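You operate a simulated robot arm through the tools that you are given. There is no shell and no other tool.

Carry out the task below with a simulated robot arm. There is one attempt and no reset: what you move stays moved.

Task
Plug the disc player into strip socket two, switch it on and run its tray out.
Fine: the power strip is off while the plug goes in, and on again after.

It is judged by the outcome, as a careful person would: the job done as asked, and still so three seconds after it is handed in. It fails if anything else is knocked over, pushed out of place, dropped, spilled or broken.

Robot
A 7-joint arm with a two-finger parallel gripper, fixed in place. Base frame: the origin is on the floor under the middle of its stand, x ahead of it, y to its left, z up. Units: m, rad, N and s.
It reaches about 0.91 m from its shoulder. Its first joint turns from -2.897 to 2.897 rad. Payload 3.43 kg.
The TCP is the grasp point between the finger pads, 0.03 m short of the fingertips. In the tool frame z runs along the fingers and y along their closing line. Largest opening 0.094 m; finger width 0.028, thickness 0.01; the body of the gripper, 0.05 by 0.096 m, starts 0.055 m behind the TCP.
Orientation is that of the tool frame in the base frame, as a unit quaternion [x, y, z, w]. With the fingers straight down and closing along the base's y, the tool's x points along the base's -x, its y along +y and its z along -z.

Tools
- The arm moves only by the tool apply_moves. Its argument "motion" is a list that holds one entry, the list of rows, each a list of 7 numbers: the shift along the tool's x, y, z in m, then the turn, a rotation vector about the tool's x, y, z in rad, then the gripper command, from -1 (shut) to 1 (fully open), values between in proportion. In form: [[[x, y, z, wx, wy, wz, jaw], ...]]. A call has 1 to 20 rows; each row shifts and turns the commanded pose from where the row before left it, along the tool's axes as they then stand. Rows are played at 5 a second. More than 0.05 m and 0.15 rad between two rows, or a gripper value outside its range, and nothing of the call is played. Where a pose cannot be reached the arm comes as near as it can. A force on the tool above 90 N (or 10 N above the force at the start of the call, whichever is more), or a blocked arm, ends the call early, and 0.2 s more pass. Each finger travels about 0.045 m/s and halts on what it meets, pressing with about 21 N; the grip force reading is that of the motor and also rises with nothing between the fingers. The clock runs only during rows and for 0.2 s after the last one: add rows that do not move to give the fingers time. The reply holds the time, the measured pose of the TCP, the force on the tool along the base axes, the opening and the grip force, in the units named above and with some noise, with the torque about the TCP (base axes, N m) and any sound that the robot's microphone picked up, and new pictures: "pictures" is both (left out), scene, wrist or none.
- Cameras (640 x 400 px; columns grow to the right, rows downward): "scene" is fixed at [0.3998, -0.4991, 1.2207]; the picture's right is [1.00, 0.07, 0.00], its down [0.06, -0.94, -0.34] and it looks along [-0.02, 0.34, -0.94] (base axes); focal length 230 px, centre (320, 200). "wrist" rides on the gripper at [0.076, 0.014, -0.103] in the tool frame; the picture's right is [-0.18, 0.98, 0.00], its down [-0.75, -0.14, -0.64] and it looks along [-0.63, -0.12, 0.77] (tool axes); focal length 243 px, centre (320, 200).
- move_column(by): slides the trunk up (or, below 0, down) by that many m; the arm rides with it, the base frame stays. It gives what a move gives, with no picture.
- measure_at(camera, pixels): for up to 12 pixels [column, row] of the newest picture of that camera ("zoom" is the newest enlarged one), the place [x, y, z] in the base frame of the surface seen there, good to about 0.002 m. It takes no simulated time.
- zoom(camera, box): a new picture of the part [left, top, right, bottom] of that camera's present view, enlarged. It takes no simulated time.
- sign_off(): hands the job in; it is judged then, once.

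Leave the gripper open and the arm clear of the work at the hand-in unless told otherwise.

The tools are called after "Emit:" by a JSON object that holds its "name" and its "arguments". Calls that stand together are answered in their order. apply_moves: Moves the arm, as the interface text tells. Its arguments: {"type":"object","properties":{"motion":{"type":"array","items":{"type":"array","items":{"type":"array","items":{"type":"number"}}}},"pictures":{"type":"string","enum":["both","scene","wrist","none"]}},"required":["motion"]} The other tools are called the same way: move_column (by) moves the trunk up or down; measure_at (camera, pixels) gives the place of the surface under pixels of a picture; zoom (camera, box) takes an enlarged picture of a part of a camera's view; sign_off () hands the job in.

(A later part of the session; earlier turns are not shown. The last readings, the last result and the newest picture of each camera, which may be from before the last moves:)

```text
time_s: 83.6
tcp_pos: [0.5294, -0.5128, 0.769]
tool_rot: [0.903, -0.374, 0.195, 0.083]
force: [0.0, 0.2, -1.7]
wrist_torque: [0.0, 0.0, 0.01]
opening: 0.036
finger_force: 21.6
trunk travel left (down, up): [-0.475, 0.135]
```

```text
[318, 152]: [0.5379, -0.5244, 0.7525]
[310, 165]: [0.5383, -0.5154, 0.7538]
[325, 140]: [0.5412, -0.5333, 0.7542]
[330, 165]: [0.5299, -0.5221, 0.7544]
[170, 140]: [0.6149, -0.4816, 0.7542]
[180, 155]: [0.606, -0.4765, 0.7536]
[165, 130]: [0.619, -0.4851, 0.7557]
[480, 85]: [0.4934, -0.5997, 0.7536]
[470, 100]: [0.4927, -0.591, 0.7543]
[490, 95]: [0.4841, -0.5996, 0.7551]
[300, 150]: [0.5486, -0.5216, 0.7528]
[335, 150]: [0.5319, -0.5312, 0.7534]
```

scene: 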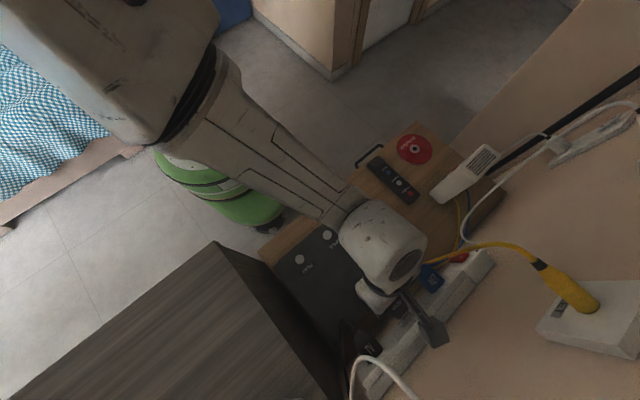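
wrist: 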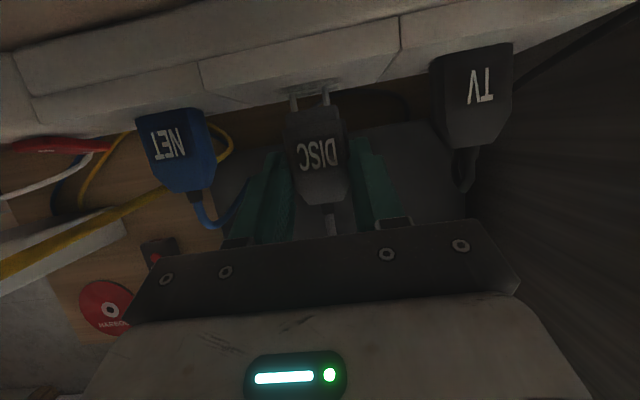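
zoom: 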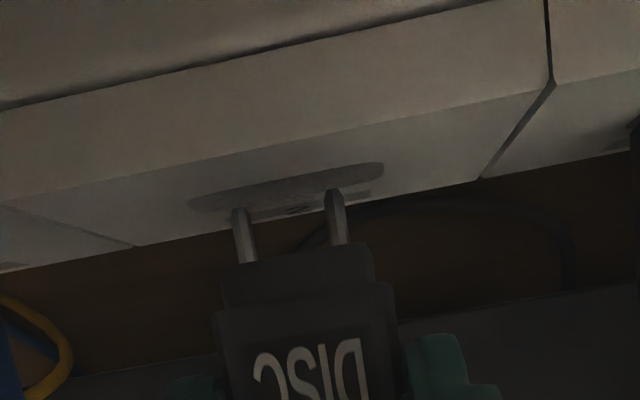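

Heights agree within 1 mm (DISC 0.7535, NET 0.7545, TV 0.7543) and lateral offset is under 1 mm. I push forward 10 mm in small steps; the prongs enter the recess without yet reaching the holes.

Emit:
{"name": "apply_moves", "arguments": {"motion": [[[0.00227, 0, 0.00104, 0, 0, 0, -1], [0.00227, 0, 0.00104, 0, 0, 0, -1], [0.00227, 0, 0.00104, 0, 0, 0, -1], [0.00227, 0, 0.00104, 0, 0, 0, -1], [0, 0, 0, 0, 0, 0, -1]]], "pictures": "wrist"}}

Emit:
{"name": "zoom", "arguments": {"camera": "wrist", "box": [220, 20, 420, 160]}}

```text
time_s: 84.8
tcp_pos: [0.5357, -0.5197, 0.7679]
tool_rot: [0.903, -0.374, 0.196, 0.082]
force: [0.3, 0.3, -0.7]
wrist_torque: [0.0, -0.01, 0.03]
opening: 0.036
finger_force: 21.3
trunk travel left (down, up): [-0.475, 0.135]
```

wrist: 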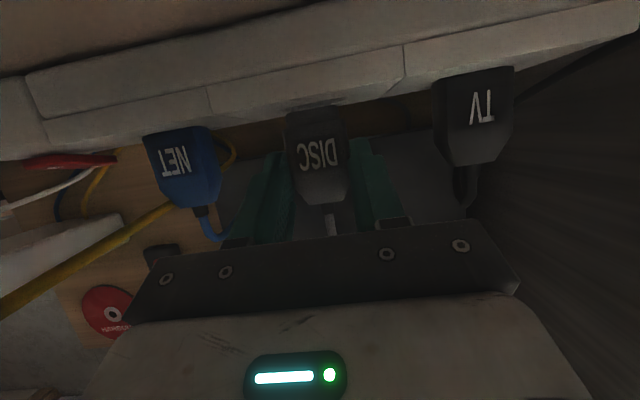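

```text
2.86 times, centred on (320, 90) of wrist
```

zoom: 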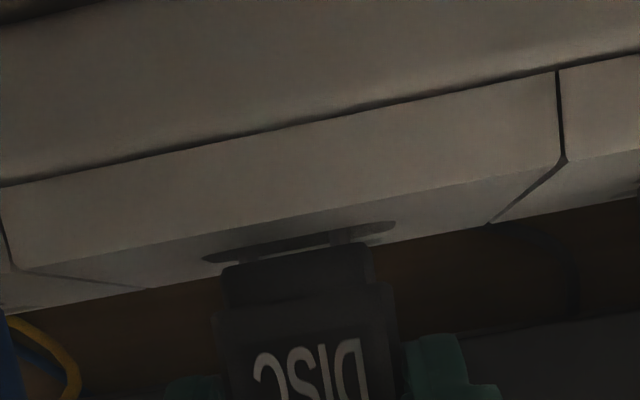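

The prongs are inside the recess, the nose centred on it (298 vs 299), force near zero. I go on by 4 mm to bring the prongs to the holes and read the force.

Emit:
{"name": "apply_moves", "arguments": {"motion": [[[0.0018, 0, 0.00083, 0, 0, 0, -1], [0.0018, 0, 0.00083, 0, 0, 0, -1], [0, 0, 0, 0, 0, 0, -1]]], "pictures": "none"}}

```text
time_s: 85.6
tcp_pos: [0.5403, -0.522, 0.7686]
tool_rot: [0.903, -0.374, 0.195, 0.083]
force: [-0.6, 0.2, -0.4]
wrist_torque: [0.01, 0.01, 0.01]
opening: 0.0361
finger_force: 20.9
trunk travel left (down, up): [-0.475, 0.135]
```

No resistance at n=-0.751, so the prongs appear to be entering the holes. I continue another 4 mm.

Emit:
{"name": "apply_moves", "arguments": {"motion": [[[0.0018, 0, 0.00083, 0, 0, 0, -1], [0.0018, 0, 0.00083, 0, 0, 0, -1], [0, 0, 0, 0, 0, 0, -1]]], "pictures": "wrist"}}

Emit:
{"name": "zoom", "arguments": {"camera": "wrist", "box": [220, 60, 420, 200]}}

```text
time_s: 86.4
tcp_pos: [0.542, -0.525, 0.7682]
tool_rot: [0.903, -0.374, 0.195, 0.084]
force: [-2.8, -0.9, -0.6]
wrist_torque: [-0.02, 0.07, -0.07]
opening: 0.036
finger_force: 21.4
trunk travel left (down, up): [-0.475, 0.135]
```

wrist: 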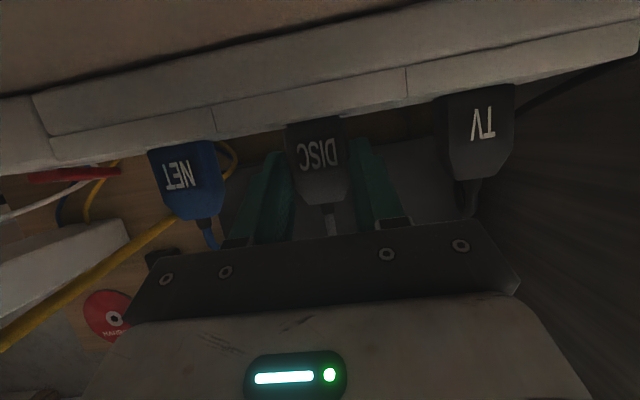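

```text
2.86 times, centred on (320, 130) of wrist
```

zoom: 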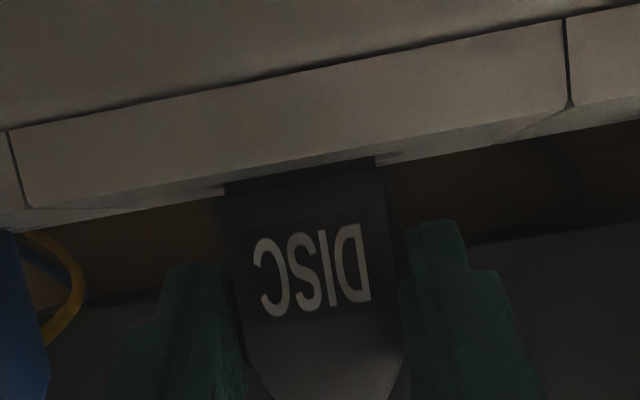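

Light forces only (about 2.6 N sideways toward -d). The plug is nearly home; about 5 mm remain. I continue 3 mm with a 0.5 mm trim along -d.

Emit:
{"name": "apply_moves", "arguments": {"motion": [[[0.00136, 0.0005, 0.00062, 0, 0, 0, -1], [0.00136, 0, 0.00062, 0, 0, 0, -1], [0, 0, 0, 0, 0, 0, -1]]], "pictures": "none"}}

```text
time_s: 87.2
tcp_pos: [0.543, -0.5277, 0.7684]
tool_rot: [0.903, -0.374, 0.194, 0.083]
force: [-13.7, 5.6, 3.3]
wrist_torque: [-0.01, 0.28, 0.0]
opening: 0.0362
finger_force: 21.3
trunk travel left (down, up): [-0.475, 0.135]
heard: snap
```

I heard a snap and read about 14 N against the push: the plug probably seated. I look before doing anything else.

Emit:
{"name": "apply_moves", "arguments": {"motion": [[[0, 0, 0, 0, 0, 0, -1]]], "pictures": "both"}}

Emit:
{"name": "zoom", "arguments": {"camera": "wrist", "box": [120, 60, 520, 260]}}

Emit:
{"name": "zoom", "arguments": {"camera": "scene", "box": [340, 240, 480, 370]}}

```text
time_s: 87.6
tcp_pos: [0.5424, -0.5272, 0.7682]
tool_rot: [0.903, -0.374, 0.195, 0.083]
force: [-17.0, 7.2, 3.2]
wrist_torque: [0.07, 0.3, -0.08]
opening: 0.0359
finger_force: 21.3
trunk travel left (down, up): [-0.475, 0.135]
```

scene: 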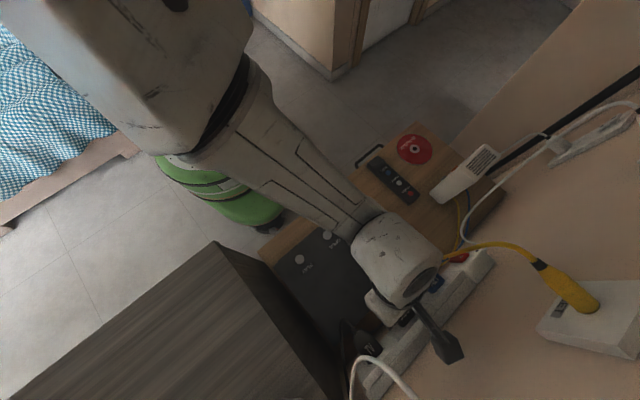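
wrist: 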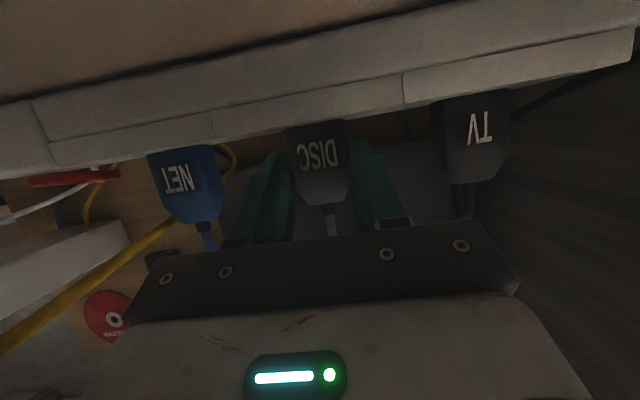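

```text
1.60 times, centred on (320, 160) of wrist
```

zoom: 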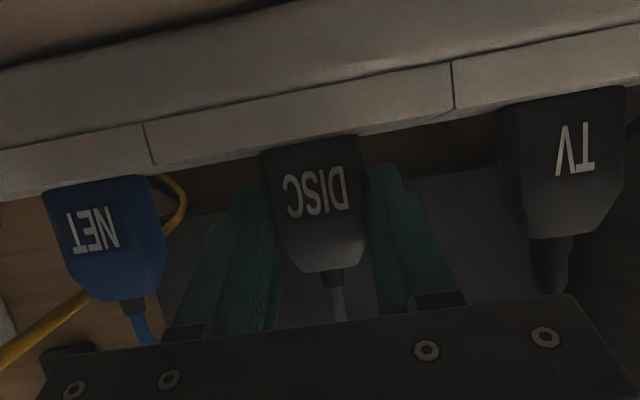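

```text
3.08 times, centred on (410, 305) of scene
```

zoom: 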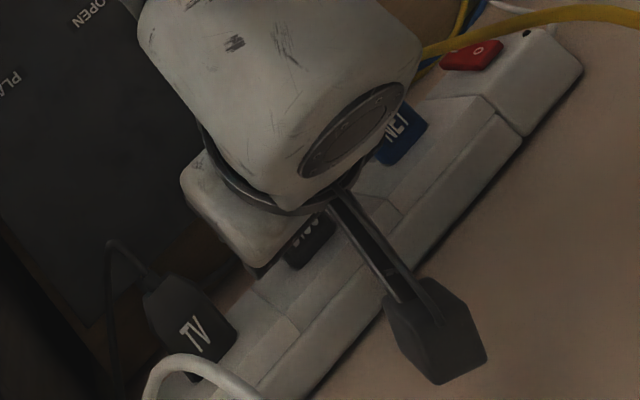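

The plug looks flush like its neighbours. I measure the rear and shoulder positions of all three plugs to confirm full insertion.

Emit:
{"name": "measure_at", "arguments": {"camera": "wrist", "pixels": [[316, 205], [318, 200], [300, 198], [335, 196], [195, 220], [180, 218], [210, 215], [470, 178], [460, 180], [490, 172], [318, 155], [310, 128]]}}

Emit:
{"name": "measure_at", "arguments": {"camera": "wrist", "pixels": [[290, 130], [340, 122], [160, 152], [205, 145], [445, 105], [500, 95], [185, 185], [318, 165], [475, 140], [300, 160], [335, 155], [265, 170]]}}

```text
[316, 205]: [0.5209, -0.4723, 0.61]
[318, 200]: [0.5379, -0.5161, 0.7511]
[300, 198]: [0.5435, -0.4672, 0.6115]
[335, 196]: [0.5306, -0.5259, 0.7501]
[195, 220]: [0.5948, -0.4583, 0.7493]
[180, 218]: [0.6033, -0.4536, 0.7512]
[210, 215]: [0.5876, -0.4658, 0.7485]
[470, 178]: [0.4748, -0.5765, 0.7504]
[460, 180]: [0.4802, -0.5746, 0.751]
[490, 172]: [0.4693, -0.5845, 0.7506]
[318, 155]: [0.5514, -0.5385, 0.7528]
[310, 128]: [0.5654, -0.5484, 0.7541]
```

```text
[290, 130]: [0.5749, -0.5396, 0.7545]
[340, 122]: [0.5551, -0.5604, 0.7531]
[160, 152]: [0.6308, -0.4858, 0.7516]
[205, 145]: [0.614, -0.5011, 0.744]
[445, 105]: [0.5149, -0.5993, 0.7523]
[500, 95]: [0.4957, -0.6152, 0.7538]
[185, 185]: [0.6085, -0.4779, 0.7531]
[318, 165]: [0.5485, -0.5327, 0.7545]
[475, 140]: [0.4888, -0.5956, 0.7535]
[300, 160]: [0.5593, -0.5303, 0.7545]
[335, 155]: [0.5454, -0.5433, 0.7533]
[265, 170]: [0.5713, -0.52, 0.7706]
```

All three plugs have the same rear depth (n≈-0.745) and top height, so DISC is fully seated in socket two. I open the fingers to 0.048 m and wait.

Emit:
{"name": "apply_moves", "arguments": {"motion": [[[0, 0, 0, 0, 0, 0, -0.1], [0, 0, 0, 0, 0, 0, 0.02], [0, 0, 0, 0, 0, 0, 0.02]]], "pictures": "wrist"}}

Emit:
{"name": "zoom", "arguments": {"camera": "wrist", "box": [120, 60, 520, 260]}}

```text
time_s: 88.4
tcp_pos: [0.5444, -0.5278, 0.7699]
tool_rot: [0.903, -0.373, 0.195, 0.082]
force: [0.6, 0.0, 0.0]
wrist_torque: [-0.01, 0.01, -0.01]
opening: 0.048
finger_force: 0.0
trunk travel left (down, up): [-0.475, 0.135]
```

wrist: 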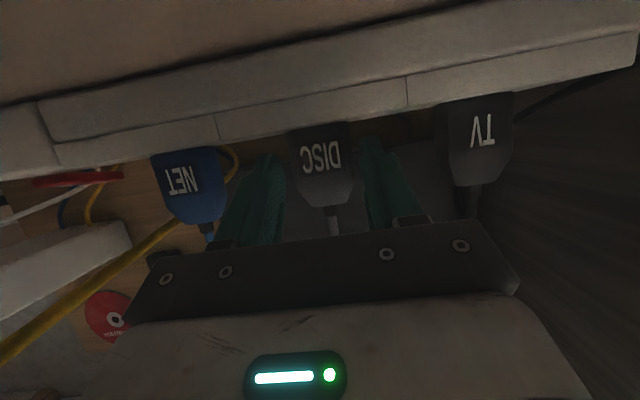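

```text
1.60 times, centred on (320, 160) of wrist
```

zoom: 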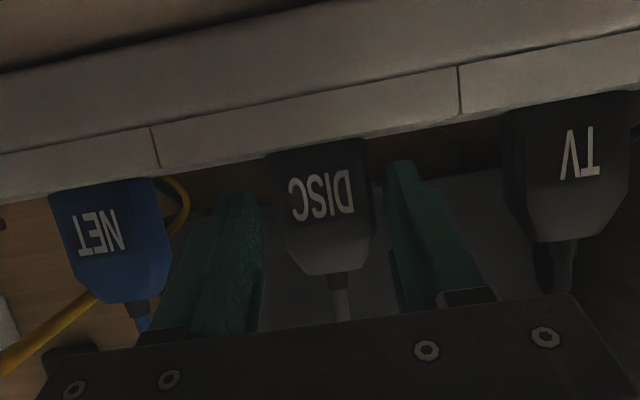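

The plug stays put with the fingers open and forces at zero. I retreat along the tool axis by 0.09 m.

Emit:
{"name": "apply_moves", "arguments": {"motion": [[[0, 0, -0.015, 0, 0, 0, 0.02], [0, 0, -0.025, 0, 0, 0, 0.02], [0, 0, -0.025, 0, 0, 0, 0.02], [0, 0, -0.025, 0, 0, 0, 0.02], [0, 0, 0, 0, 0, 0, 0.02]]], "pictures": "both"}}

Emit:
{"name": "zoom", "arguments": {"camera": "scene", "box": [340, 220, 500, 370]}}

```text
time_s: 89.6
tcp_pos: [0.5176, -0.5011, 0.8514]
tool_rot: [0.903, -0.374, 0.196, 0.083]
force: [0.6, 0.1, -0.1]
wrist_torque: [0.0, 0.01, 0.0]
opening: 0.0478
finger_force: 0.0
trunk travel left (down, up): [-0.475, 0.135]
```

scene: 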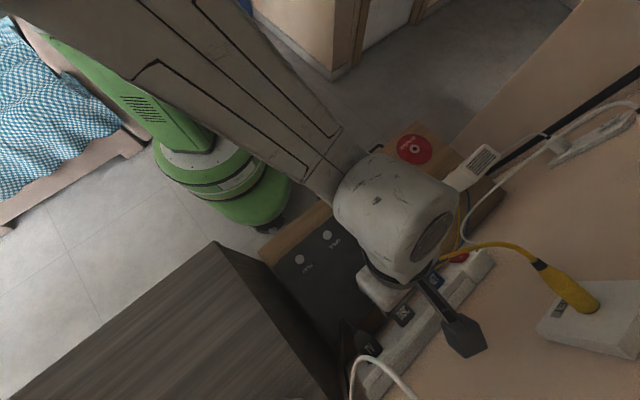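
wrist: 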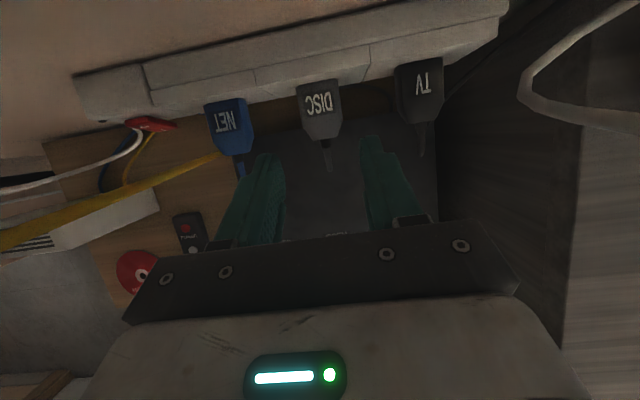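

```text
2.67 times, centred on (420, 295) of scene
```

zoom: 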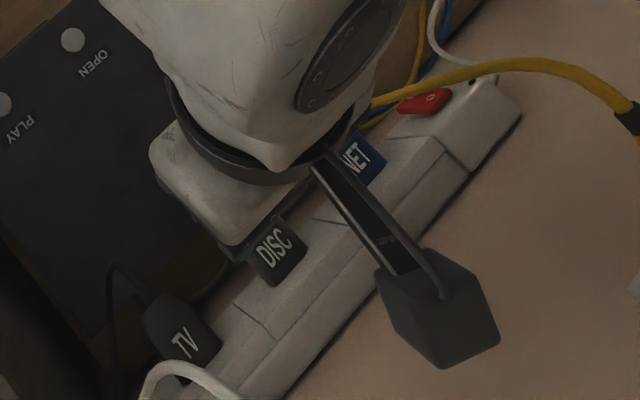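

DISC is in socket two. Next: switch the strip on by pressing the rocker's lower "I" end. I retreat 0.10 m into the room, shut the fingers and move along +d in front of the switch, clear of the yellow cable.

Emit:
{"name": "apply_moves", "arguments": {"motion": [[[-0.0275, 0, -0.02, 0, 0, 0, 0.02], [-0.0275, 0, -0.02, 0, 0, 0, 0.02], [-0.0276, 0, -0.0199, 0, 0, 0, -1], [0, -0.0402, 0, 0, 0, 0, -1], [0, -0.0402, 0, 0, 0, 0, -1], [0, -0.0402, 0, 0, 0, 0, -1], [0, -0.0402, 0, 0, 0, 0, -1], [0, 0, 0, 0, 0, 0, -1]]], "pictures": "both"}}

Emit:
{"name": "zoom", "arguments": {"camera": "scene", "box": [340, 220, 500, 370]}}

```text
time_s: 91.4
tcp_pos: [0.5621, -0.3166, 0.8681]
tool_rot: [0.903, -0.374, 0.196, 0.082]
force: [0.4, -0.5, -0.6]
wrist_torque: [-0.03, 0.02, -0.02]
opening: 0.0001
finger_force: 21.5
trunk travel left (down, up): [-0.475, 0.135]
```

scene: 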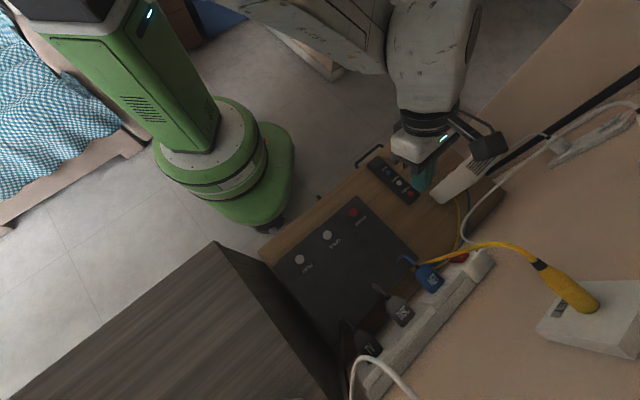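
wrist: 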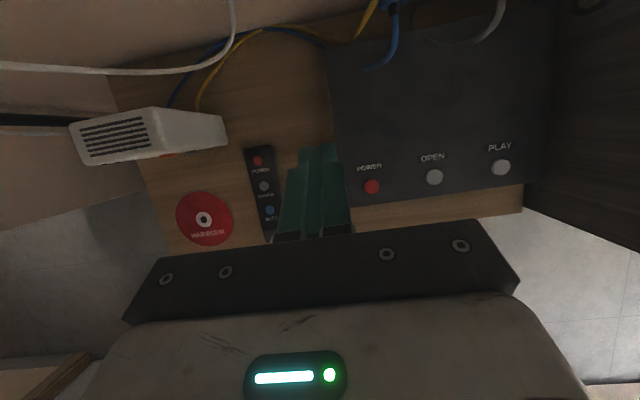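

```text
2.67 times, centred on (420, 295) of scene
```

zoom: 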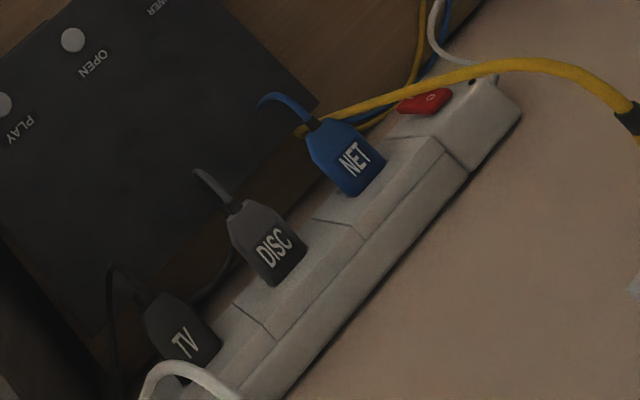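

The scene clearly shows DISC plugged between TV and NET, nothing else disturbed. I zoom on the rocker to measure its present position.

Emit:
{"name": "zoom", "arguments": {"camera": "scene", "box": [440, 240, 500, 280]}}

```text
10.00 times, centred on (470, 260) of scene
```

zoom: 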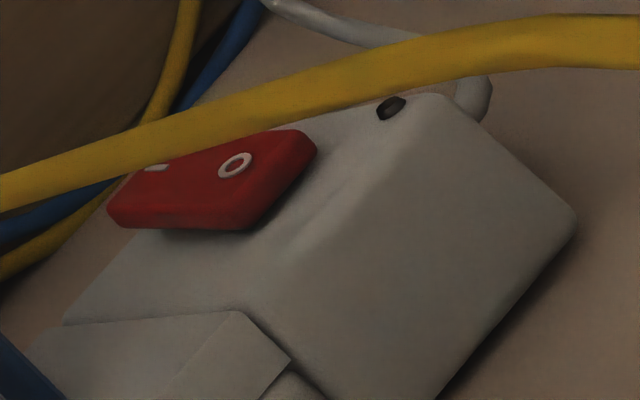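

Emit:
{"name": "measure_at", "arguments": {"camera": "zoom", "pixels": [[120, 218], [155, 195], [125, 195], [158, 167], [235, 165], [200, 190], [250, 215], [310, 150], [180, 215], [215, 220], [130, 205], [280, 140]]}}

```text
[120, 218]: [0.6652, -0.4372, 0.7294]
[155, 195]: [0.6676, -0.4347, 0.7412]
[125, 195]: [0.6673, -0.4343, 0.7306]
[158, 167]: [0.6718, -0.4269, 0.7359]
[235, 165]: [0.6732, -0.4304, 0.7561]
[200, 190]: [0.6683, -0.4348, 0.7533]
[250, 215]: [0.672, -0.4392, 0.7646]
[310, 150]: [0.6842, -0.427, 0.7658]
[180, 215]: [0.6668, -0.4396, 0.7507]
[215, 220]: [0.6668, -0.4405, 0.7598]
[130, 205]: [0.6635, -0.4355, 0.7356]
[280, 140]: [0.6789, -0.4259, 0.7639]
```

The I end stands proud now (n≈-0.777, z≈0.736), d centre ≈0.1725. I move to a pre-press point about 12 mm in front of it (TCP n=-0.740, z=0.7515).

Emit:
{"name": "apply_moves", "arguments": {"motion": [[[0.0118, 0.0002, 0.0311, 0, 0, 0, -1], [0.0118, 0.0002, 0.0311, 0, 0, 0, -1], [0.0118, 0.0002, 0.0311, 0, 0, 0, -1], [0.0118, 0.0002, 0.0311, 0, 0, 0, -1], [0.0119, 0.0003, 0.031, 0, 0, 0, -1], [0, 0, 0, 0, 0, 0, -1]]], "pictures": "both"}}

Emit:
{"name": "zoom", "arguments": {"camera": "wrist", "box": [220, 60, 420, 200]}}

Emit:
{"name": "zoom", "arguments": {"camera": "scene", "box": [420, 190, 540, 290]}}

```text
time_s: 92.8
tcp_pos: [0.6442, -0.4014, 0.7521]
tool_rot: [0.902, -0.375, 0.196, 0.083]
force: [-0.5, 0.5, 0.1]
wrist_torque: [0.0, 0.01, 0.02]
opening: 0.0
finger_force: 20.4
trunk travel left (down, up): [-0.475, 0.135]
```

scene: 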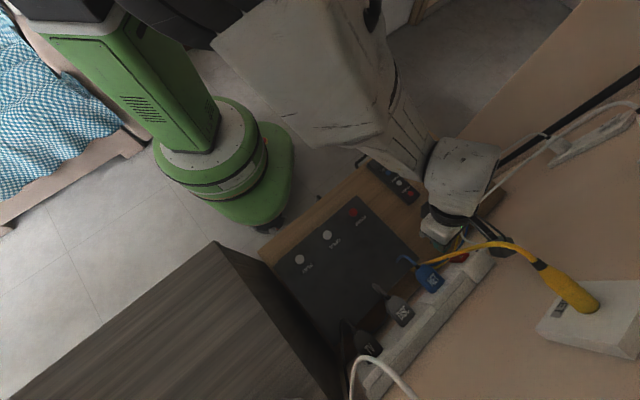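
wrist: 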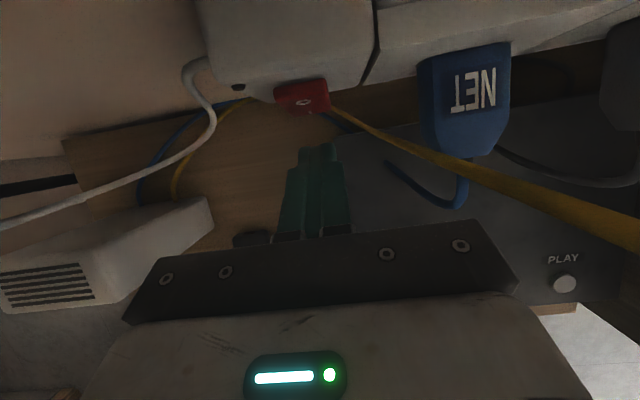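

```text
2.86 times, centred on (320, 130) of wrist
```

zoom: 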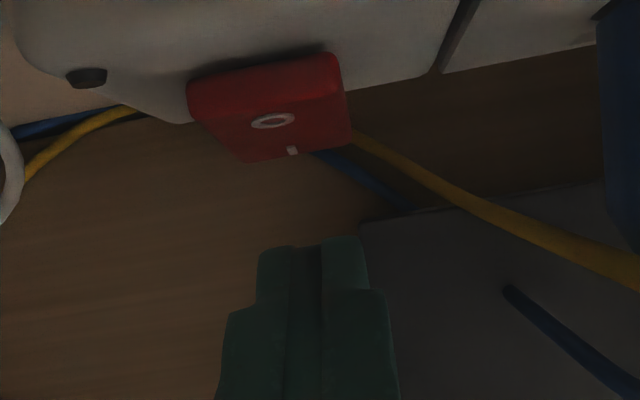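

```text
4.00 times, centred on (480, 240) of scene
```

zoom: 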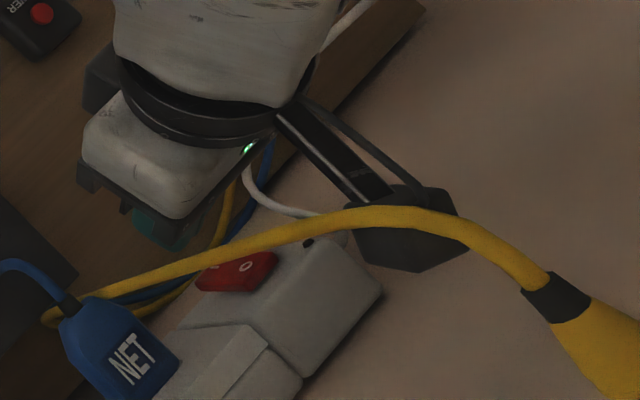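

The hand is lined up (d=0.1717) with the yellow cable about 1.5 cm away laterally. I push toward the wall 10 mm in steps.

Emit:
{"name": "apply_moves", "arguments": {"motion": [[[0.003, 0, 0.0014, 0, 0, 0, -1], [0.003, 0, 0.0014, 0, 0, 0, -1], [0.003, 0, 0.0014, 0, 0, 0, -1], [0, 0, 0, 0, 0, 0, -1]]], "pictures": "wrist"}}

Emit:
{"name": "zoom", "arguments": {"camera": "wrist", "box": [220, 60, 420, 200]}}

```text
time_s: 93.8
tcp_pos: [0.6512, -0.4076, 0.7527]
tool_rot: [0.902, -0.375, 0.195, 0.084]
force: [0.2, -0.2, 0.3]
wrist_torque: [0.0, 0.01, -0.01]
opening: 0.0003
finger_force: 20.8
trunk travel left (down, up): [-0.475, 0.135]
```

wrist: 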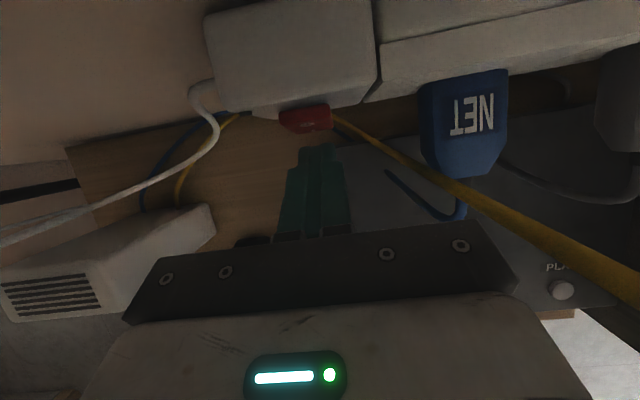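

```text
2.86 times, centred on (320, 130) of wrist
```

zoom: 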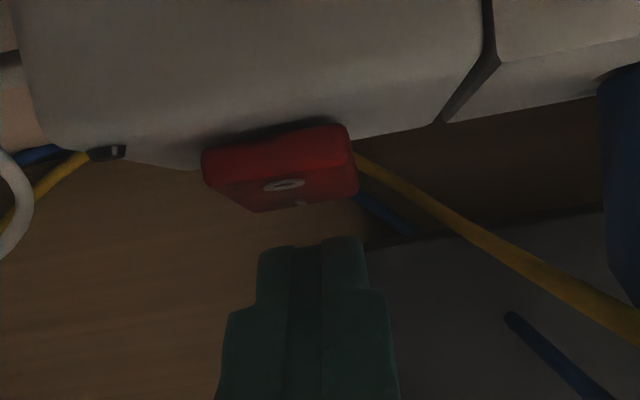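

No contact yet (n=-0.7487). I push on 5 mm in small steps.

Emit:
{"name": "apply_moves", "arguments": {"motion": [[[0.0023, 0, 0.00104, 0, 0, 0, -1], [0.0023, 0, 0.00104, 0, 0, 0, -1], [0, 0, 0, 0, 0, 0, -1]]], "pictures": "wrist"}}

Emit:
{"name": "zoom", "arguments": {"camera": "scene", "box": [420, 190, 540, 290]}}

```text
time_s: 94.6
tcp_pos: [0.6536, -0.4112, 0.7526]
tool_rot: [0.902, -0.375, 0.196, 0.084]
force: [-1.8, 1.2, -0.4]
wrist_torque: [-0.01, 0.03, -0.03]
opening: 0.0001
finger_force: 21.5
trunk travel left (down, up): [-0.475, 0.135]
```

wrist: 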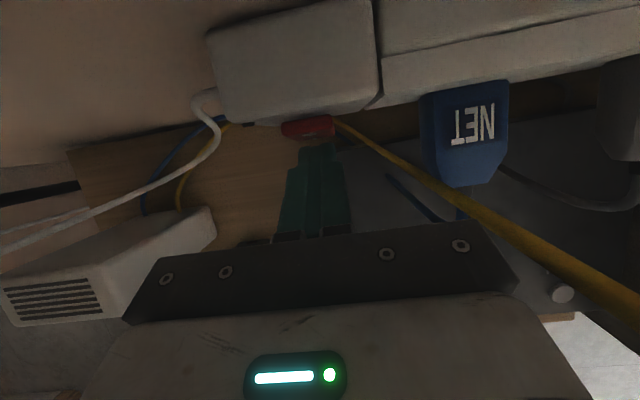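

```text
4.00 times, centred on (480, 240) of scene
```

zoom: 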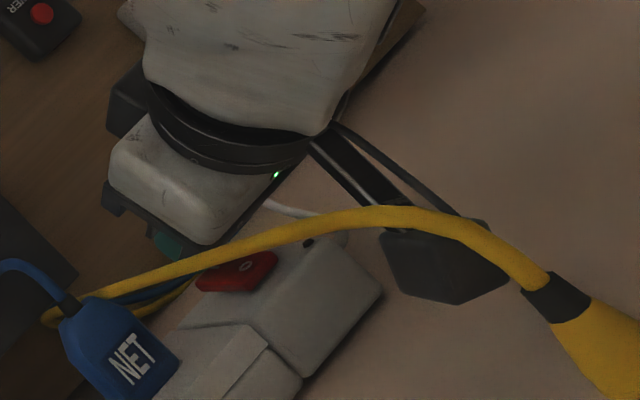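

First contact (about 2 N) at n=-0.753; the lamp is still dark. I push 3 mm more.

Emit:
{"name": "apply_moves", "arguments": {"motion": [[[0.00136, 0, 0.00062, 0, 0, 0, -1], [0.00136, 0, 0.00062, 0, 0, 0, -1], [0, 0, 0, 0, 0, 0, -1]]], "pictures": "wrist"}}

Emit:
{"name": "zoom", "arguments": {"camera": "scene", "box": [420, 190, 540, 290]}}

```text
time_s: 95.4
tcp_pos: [0.6572, -0.4132, 0.7532]
tool_rot: [0.903, -0.374, 0.196, 0.083]
force: [-3.8, 3.2, 1.1]
wrist_torque: [0.02, 0.07, -0.01]
opening: 0.0002
finger_force: 21.2
trunk travel left (down, up): [-0.475, 0.135]
```

wrist: 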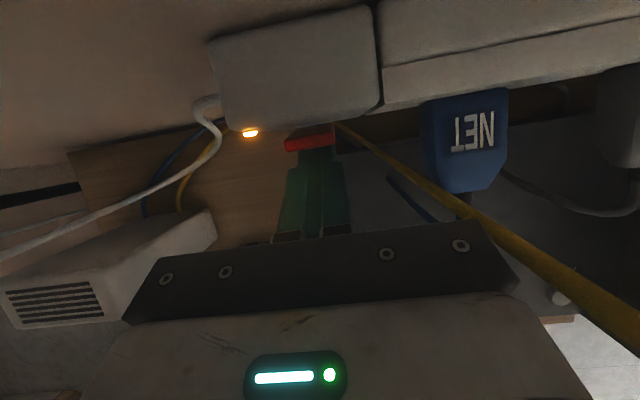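

```text
4.00 times, centred on (480, 240) of scene
```

zoom: 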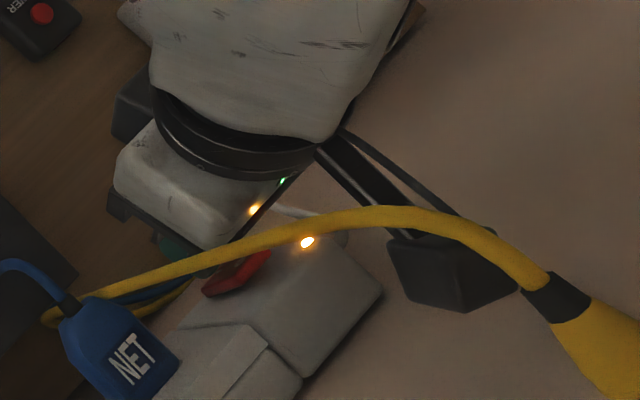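

The lamp is lit: the strip is on again. Now I back away along +n, shift to d≈0.1155 and turn the tool vertical above the player's POWER button (0.474, -0.311).

Emit:
{"name": "apply_moves", "arguments": {"motion": [[[-0.0303, 0, -0.0139, 0, 0, 0, -1], [-0.0303, 0, -0.0139, 0, 0, 0, -1], [-0.0303, 0, -0.0139, 0, 0, 0, -1], [-0.0303, 0.019, -0.0139, 0, 0, 0, -1], [-0.0303, 0.019, -0.0139, 0, 0, 0, -1], [-0.0303, 0.019, -0.0139, 0, 0, 0, -1], [0, 0, 0, 0, -0.1433, 0, -1], [0, 0, 0, 0, -0.1433, 0, -1], [0, 0, 0, 0, -0.1433, 0, -1], [0, 0, 0, 0, 0, 0, -1]]], "pictures": "both"}}

Emit:
{"name": "zoom", "arguments": {"camera": "scene", "box": [270, 190, 420, 300]}}

Emit:
{"name": "zoom", "arguments": {"camera": "scene", "box": [380, 230, 520, 340]}}

```text
time_s: 97.6
tcp_pos: [0.4743, -0.3112, 0.7523]
tool_rot: [0.924, -0.382, -0.003, 0.0]
force: [0.1, 0.4, 0.8]
wrist_torque: [0.04, -0.01, -0.02]
opening: 0.0
finger_force: 21.2
trunk travel left (down, up): [-0.475, 0.135]
```

scene: 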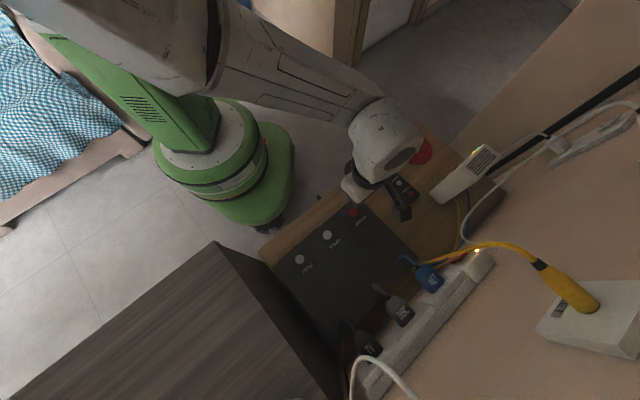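
wrist: 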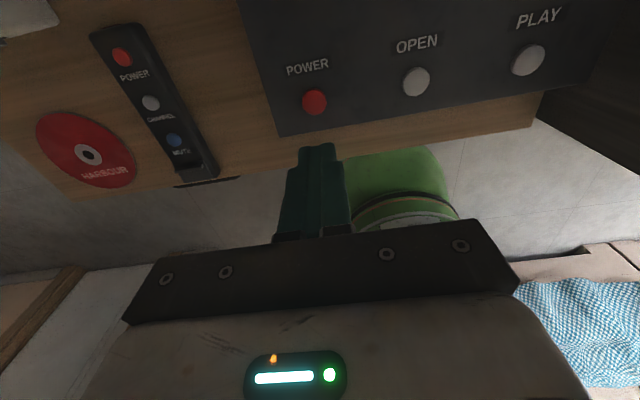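

```text
3.64 times, centred on (345, 245) of scene
```

zoom: 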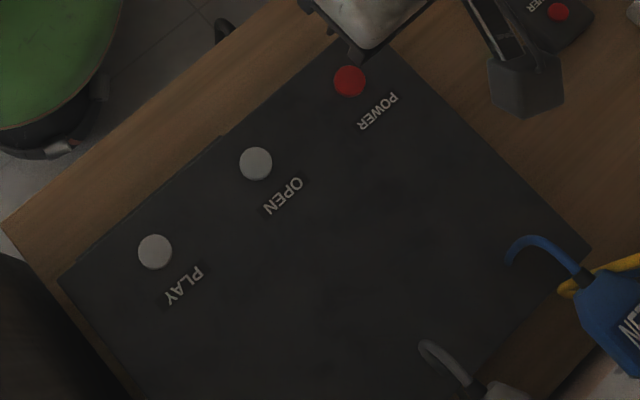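

```text
3.64 times, centred on (450, 285) of scene
```

zoom: 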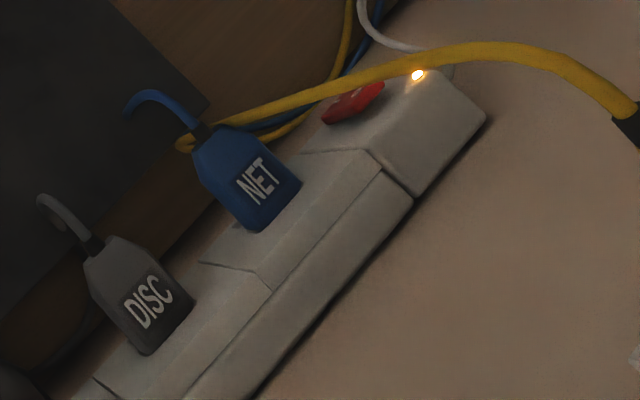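

The strip lamp is on and all plugs are home. I measure the POWER and OPEN buttons precisely.

Emit:
{"name": "measure_at", "arguments": {"camera": "wrist", "pixels": [[314, 102], [306, 98], [324, 98], [314, 92], [314, 112], [416, 81], [408, 78], [425, 78], [340, 115], [290, 112], [416, 70], [416, 92]]}}

Emit:
{"name": "measure_at", "arguments": {"camera": "scene", "pixels": [[352, 211], [353, 213], [350, 209], [327, 235], [325, 233], [329, 237], [345, 222], [300, 259], [316, 222], [345, 195], [330, 212], [365, 205]]}}

```text
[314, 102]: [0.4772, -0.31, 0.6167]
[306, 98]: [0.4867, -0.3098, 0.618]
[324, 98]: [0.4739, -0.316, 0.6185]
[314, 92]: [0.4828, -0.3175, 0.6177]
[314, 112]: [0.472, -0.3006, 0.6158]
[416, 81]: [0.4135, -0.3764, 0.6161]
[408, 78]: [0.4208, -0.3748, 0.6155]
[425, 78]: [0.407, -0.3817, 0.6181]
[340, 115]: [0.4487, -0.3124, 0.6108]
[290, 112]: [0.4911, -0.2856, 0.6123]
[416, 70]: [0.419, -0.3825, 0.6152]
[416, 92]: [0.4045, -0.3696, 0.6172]
```

```text
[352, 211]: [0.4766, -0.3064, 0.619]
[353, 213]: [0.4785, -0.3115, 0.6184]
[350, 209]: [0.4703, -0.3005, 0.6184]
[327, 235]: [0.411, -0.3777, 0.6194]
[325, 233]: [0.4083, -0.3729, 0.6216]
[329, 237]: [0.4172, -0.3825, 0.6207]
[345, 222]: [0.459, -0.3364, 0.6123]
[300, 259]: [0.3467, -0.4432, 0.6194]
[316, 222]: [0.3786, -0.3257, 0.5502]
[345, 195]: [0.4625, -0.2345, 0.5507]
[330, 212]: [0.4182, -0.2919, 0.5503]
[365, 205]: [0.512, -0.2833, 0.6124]
```

POWER's centre is about (0.477, -0.309), top z≈0.618; OPEN's about (0.412, -0.3775). I centre over POWER and descend to about 7 mm above it.

Emit:
{"name": "apply_moves", "arguments": {"motion": [[[0, -0.0035, 0.03, 0, 0, 0, -1], [0, 0, 0.03, 0, 0, 0, -1], [0, 0, 0.025, 0, 0, 0, -1], [0, 0, 0.012, 0, 0, 0, -1], [0, 0, 0, 0, 0, 0, -1]]], "pictures": "both"}}

Emit:
{"name": "zoom", "arguments": {"camera": "wrist", "box": [240, 80, 440, 220]}}

```text
time_s: 98.8
tcp_pos: [0.4771, -0.3119, 0.6567]
tool_rot: [0.924, -0.383, -0.001, 0.001]
force: [0.1, -0.8, 0.1]
wrist_torque: [-0.01, 0.01, 0.0]
opening: 0.0
finger_force: 20.6
trunk travel left (down, up): [-0.475, 0.135]
```

scene: 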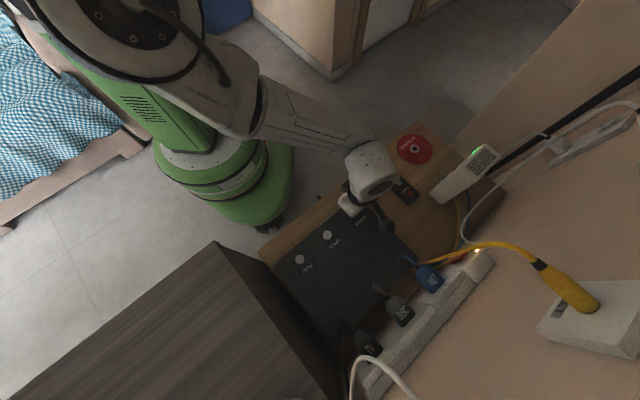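
wrist: 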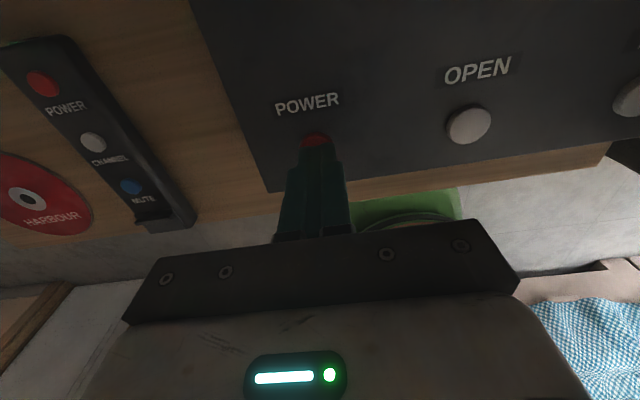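

```text
2.86 times, centred on (340, 150) of wrist
```

zoom: 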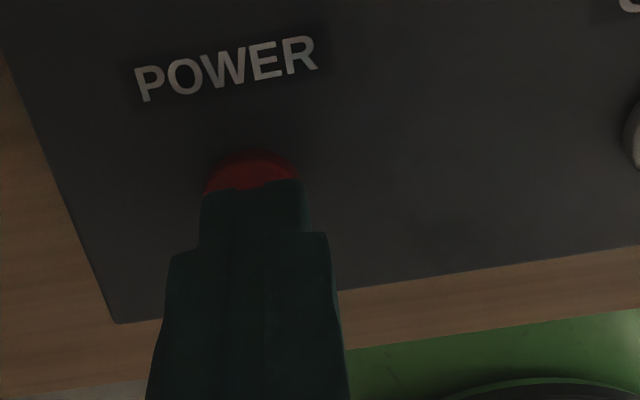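

The fingertip is over the red button. I nudge 2 mm to centre and go down 7 mm in small steps.

Emit:
{"name": "apply_moves", "arguments": {"motion": [[[-0.002, -0.0015, 0.002, 0, 0, 0, -1], [0, 0, 0.002, 0, 0, 0, -1], [0, 0, 0.002, 0, 0, 0, -1], [0, 0, 0.001, 0, 0, 0, -1], [0, 0, 0, 0, 0, 0, -1]]], "pictures": "none"}}

```text
time_s: 100.0
tcp_pos: [0.4767, -0.3085, 0.6487]
tool_rot: [0.924, -0.383, -0.001, 0.001]
force: [0.3, 0.0, 0.8]
wrist_torque: [-0.01, 0.01, 0.0]
opening: 0.0001
finger_force: 21.0
trunk travel left (down, up): [-0.475, 0.135]
```

Tip is just about touching (z=0.6487, no clear force). I press down 2 mm and listen.

Emit:
{"name": "apply_moves", "arguments": {"motion": [[[0, 0, 0.001, 0, 0, 0, -1], [0, 0, 0.001, 0, 0, 0, -1], [0, 0, 0, 0, 0, 0, -1]]], "pictures": "wrist"}}

```text
time_s: 100.8
tcp_pos: [0.4763, -0.3071, 0.647]
tool_rot: [0.924, -0.383, -0.002, 0.001]
force: [-0.2, -0.4, 2.3]
wrist_torque: [-0.02, -0.03, 0.0]
opening: 0.0
finger_force: 20.9
trunk travel left (down, up): [-0.475, 0.135]
```

wrist: 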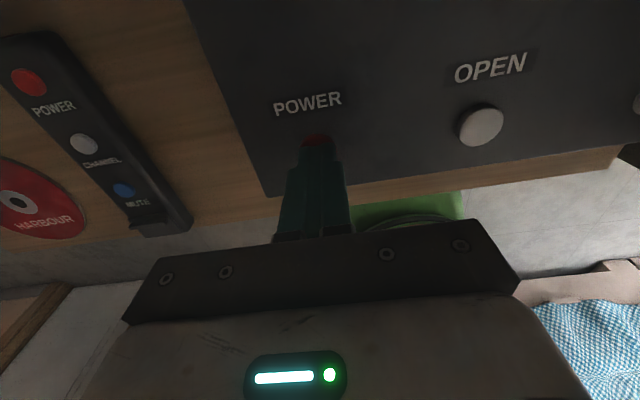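

Light contact (2.3 N). I press another 1.5 mm.

Emit:
{"name": "apply_moves", "arguments": {"motion": [[[0, 0, 0.0008, 0, 0, 0, -1], [0, 0, 0.0007, 0, 0, 0, -1], [0, 0, 0, 0, 0, 0, -1]]], "pictures": "both"}}

Emit:
{"name": "zoom", "arguments": {"camera": "scene", "box": [270, 180, 420, 300]}}

```text
time_s: 101.6
tcp_pos: [0.4758, -0.3076, 0.6454]
tool_rot: [0.923, -0.384, -0.003, 0.002]
force: [-0.4, -1.5, 3.8]
wrist_torque: [-0.06, -0.01, 0.01]
opening: 0.0002
finger_force: 20.8
trunk travel left (down, up): [-0.475, 0.135]
heard: click
```

scene: 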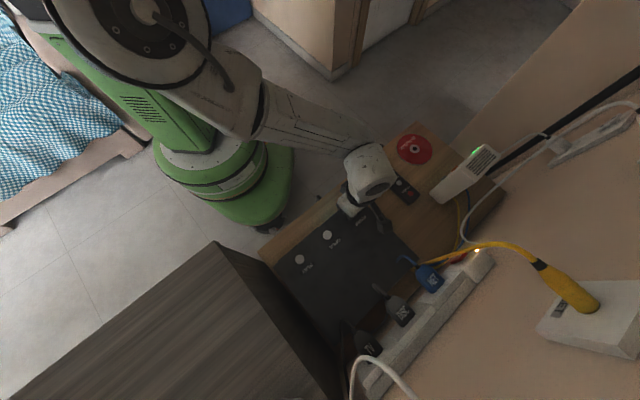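
wrist: 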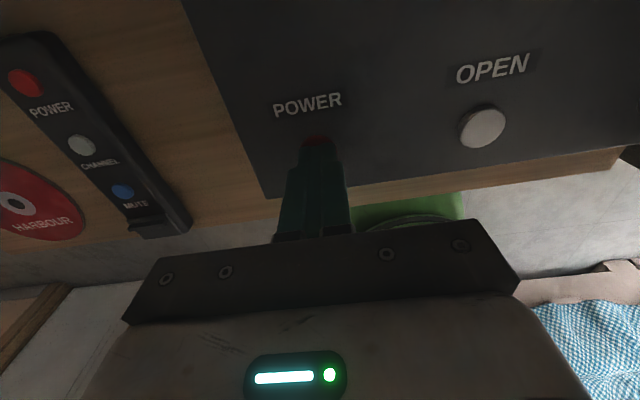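

```text
3.33 times, centred on (345, 240) of scene
```

zoom: 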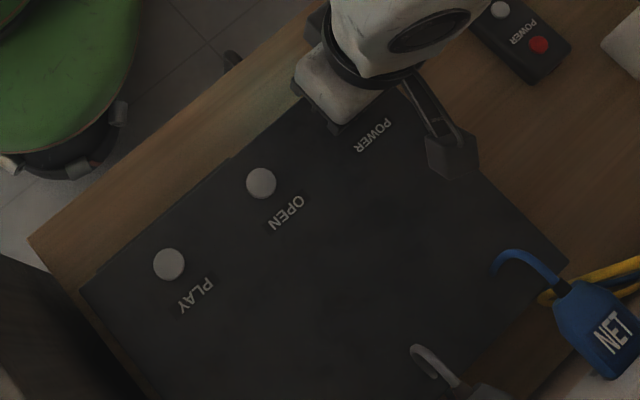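

A click: POWER pressed, and a faint glow has appeared on the wood in front of the player. I lift 40 mm to release and check the front before moving to OPEN.

Emit:
{"name": "apply_moves", "arguments": {"motion": [[[0, 0, -0.01, 0, 0, 0, -1], [0, 0, -0.03, 0, 0, 0, -1], [0, 0, 0, 0, 0, 0, -1]]], "pictures": "both"}}

Emit:
{"name": "zoom", "arguments": {"camera": "scene", "box": [270, 180, 420, 300]}}

Emit:
{"name": "zoom", "arguments": {"camera": "wrist", "box": [240, 40, 560, 240]}}

```text
time_s: 102.4
tcp_pos: [0.4755, -0.3099, 0.6857]
tool_rot: [0.923, -0.384, -0.002, 0.001]
force: [-0.1, 0.1, 0.5]
wrist_torque: [0.0, -0.02, -0.01]
opening: 0.0002
finger_force: 21.2
trunk travel left (down, up): [-0.475, 0.135]
```

scene: 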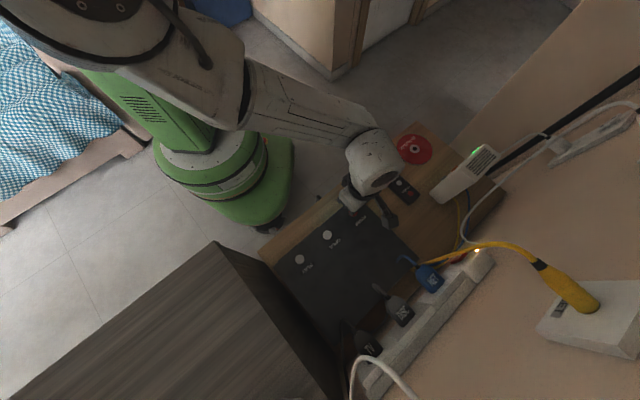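
wrist: 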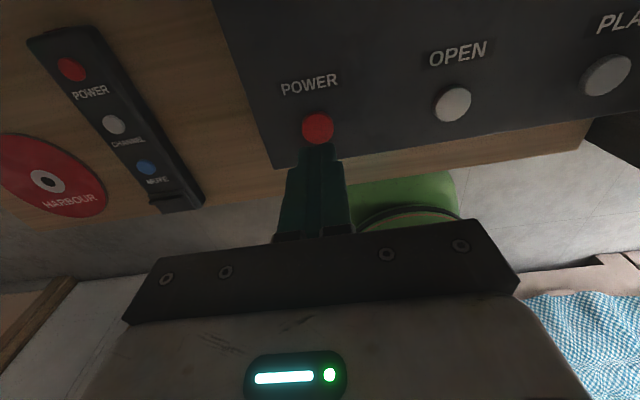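

```text
3.33 times, centred on (345, 240) of scene
```

zoom: 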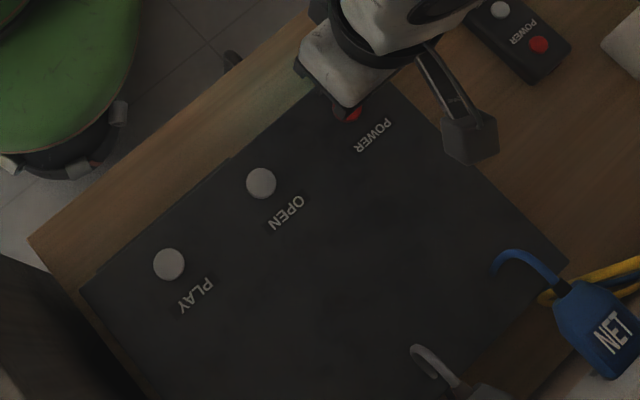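

```text
2.00 times, centred on (400, 140) of wrist
```

zoom: 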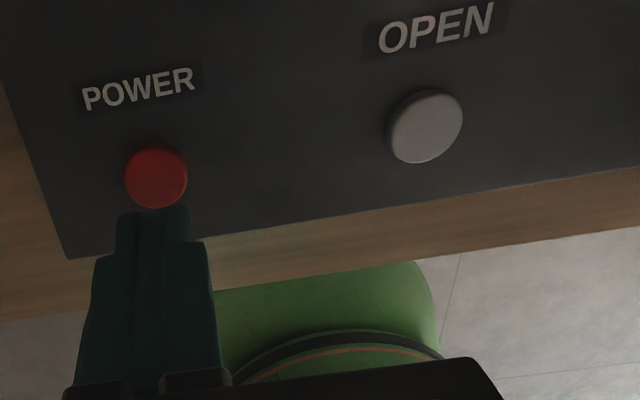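

The glow in front of the player (zoom about (260,110)) remains after release, so it is on. I move over to OPEN at this height.

Emit:
{"name": "apply_moves", "arguments": {"motion": [[[0.001, 0.0315, 0, 0, 0, 0, -1], [0.001, 0.0315, 0, 0, 0, 0, -1], [0.001, 0.0305, 0, 0, 0, 0, -1], [0, 0, 0, 0, 0, 0, -1]]], "pictures": "both"}}

Emit:
{"name": "zoom", "arguments": {"camera": "scene", "box": [270, 180, 420, 300]}}

```text
time_s: 103.4
tcp_pos: [0.4105, -0.3745, 0.6857]
tool_rot: [0.924, -0.383, -0.001, 0.001]
force: [0.1, 0.5, -0.5]
wrist_torque: [-0.03, 0.02, -0.03]
opening: 0.0
finger_force: 20.5
trunk travel left (down, up): [-0.475, 0.135]
```

scene: 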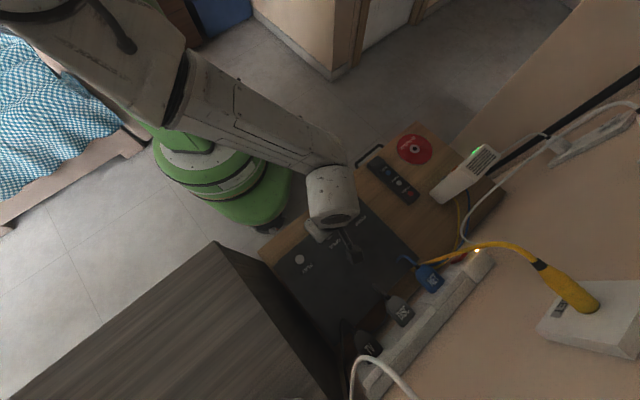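
wrist: 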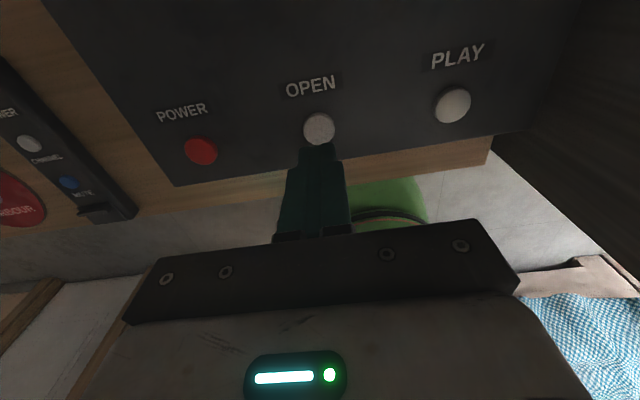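

```text
3.33 times, centred on (345, 240) of scene
```

zoom: 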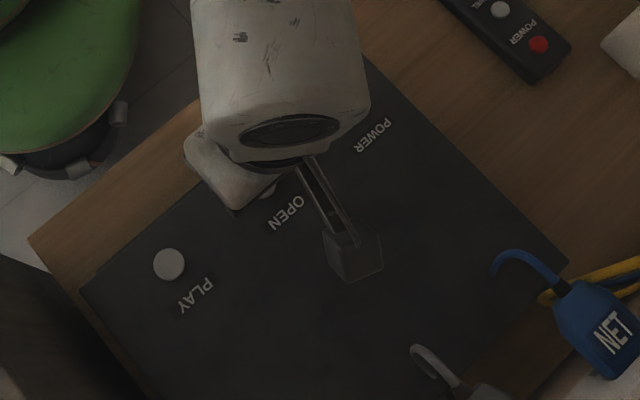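

I re-measure OPEN's centre from this closer view.

Emit:
{"name": "measure_at", "arguments": {"camera": "wrist", "pixels": [[318, 128], [306, 126], [331, 124], [318, 115], [316, 140], [322, 122]]}}

```text
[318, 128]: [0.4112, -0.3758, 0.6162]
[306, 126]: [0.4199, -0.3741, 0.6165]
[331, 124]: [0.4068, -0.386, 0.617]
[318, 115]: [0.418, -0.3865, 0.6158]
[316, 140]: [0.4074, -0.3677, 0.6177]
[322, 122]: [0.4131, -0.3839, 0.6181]
```

OPEN's centre is (0.413, -0.378). I shift 4 mm and descend to just above it.

Emit:
{"name": "apply_moves", "arguments": {"motion": [[[0.0037, 0.001, 0.015, 0, 0, 0, -1], [0, 0, 0.012, 0, 0, 0, -1], [0, 0, 0.006, 0, 0, 0, -1], [0, 0, 0.003, 0, 0, 0, -1], [0, 0, 0, 0, 0, 0, -1]]], "pictures": "wrist"}}

```text
time_s: 104.6
tcp_pos: [0.415, -0.3793, 0.6503]
tool_rot: [0.923, -0.384, -0.002, 0.001]
force: [-0.7, -0.1, 0.1]
wrist_torque: [0.01, -0.01, -0.01]
opening: 0.0001
finger_force: 20.9
trunk travel left (down, up): [-0.475, 0.135]
```

wrist: 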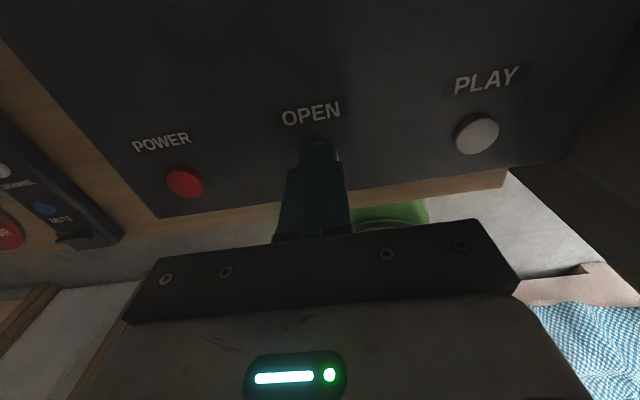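

The tip is just above OPEN (z=0.6503). I press down in 1 mm steps by 4 mm.

Emit:
{"name": "apply_moves", "arguments": {"motion": [[[0, 0, 0.001, 0, 0, 0, -1], [0, 0, 0.001, 0, 0, 0, -1], [0, 0, 0.001, 0, 0, 0, -1], [0, 0, 0.001, 0, 0, 0, -1], [0, 0, 0, 0, 0, 0, -1]]], "pictures": "both"}}

```text
time_s: 105.8
tcp_pos: [0.4139, -0.3798, 0.6467]
tool_rot: [0.924, -0.383, -0.001, 0.002]
force: [1.1, -0.2, 2.6]
wrist_torque: [-0.03, -0.05, -0.02]
opening: 0.0002
finger_force: 20.9
trunk travel left (down, up): [-0.475, 0.135]
heard: click
```

scene: 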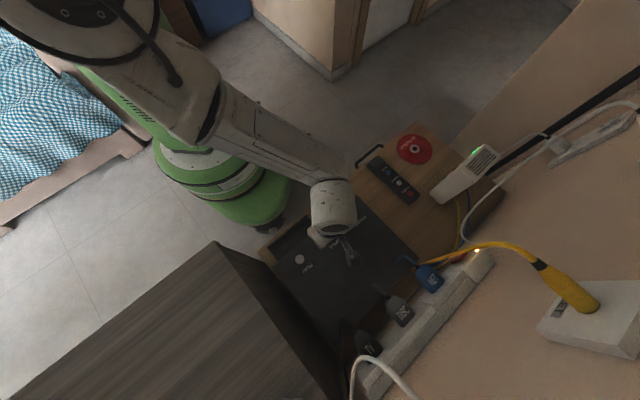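
wrist: 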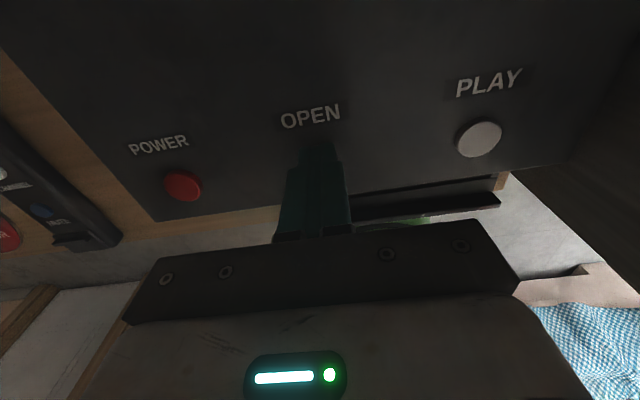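

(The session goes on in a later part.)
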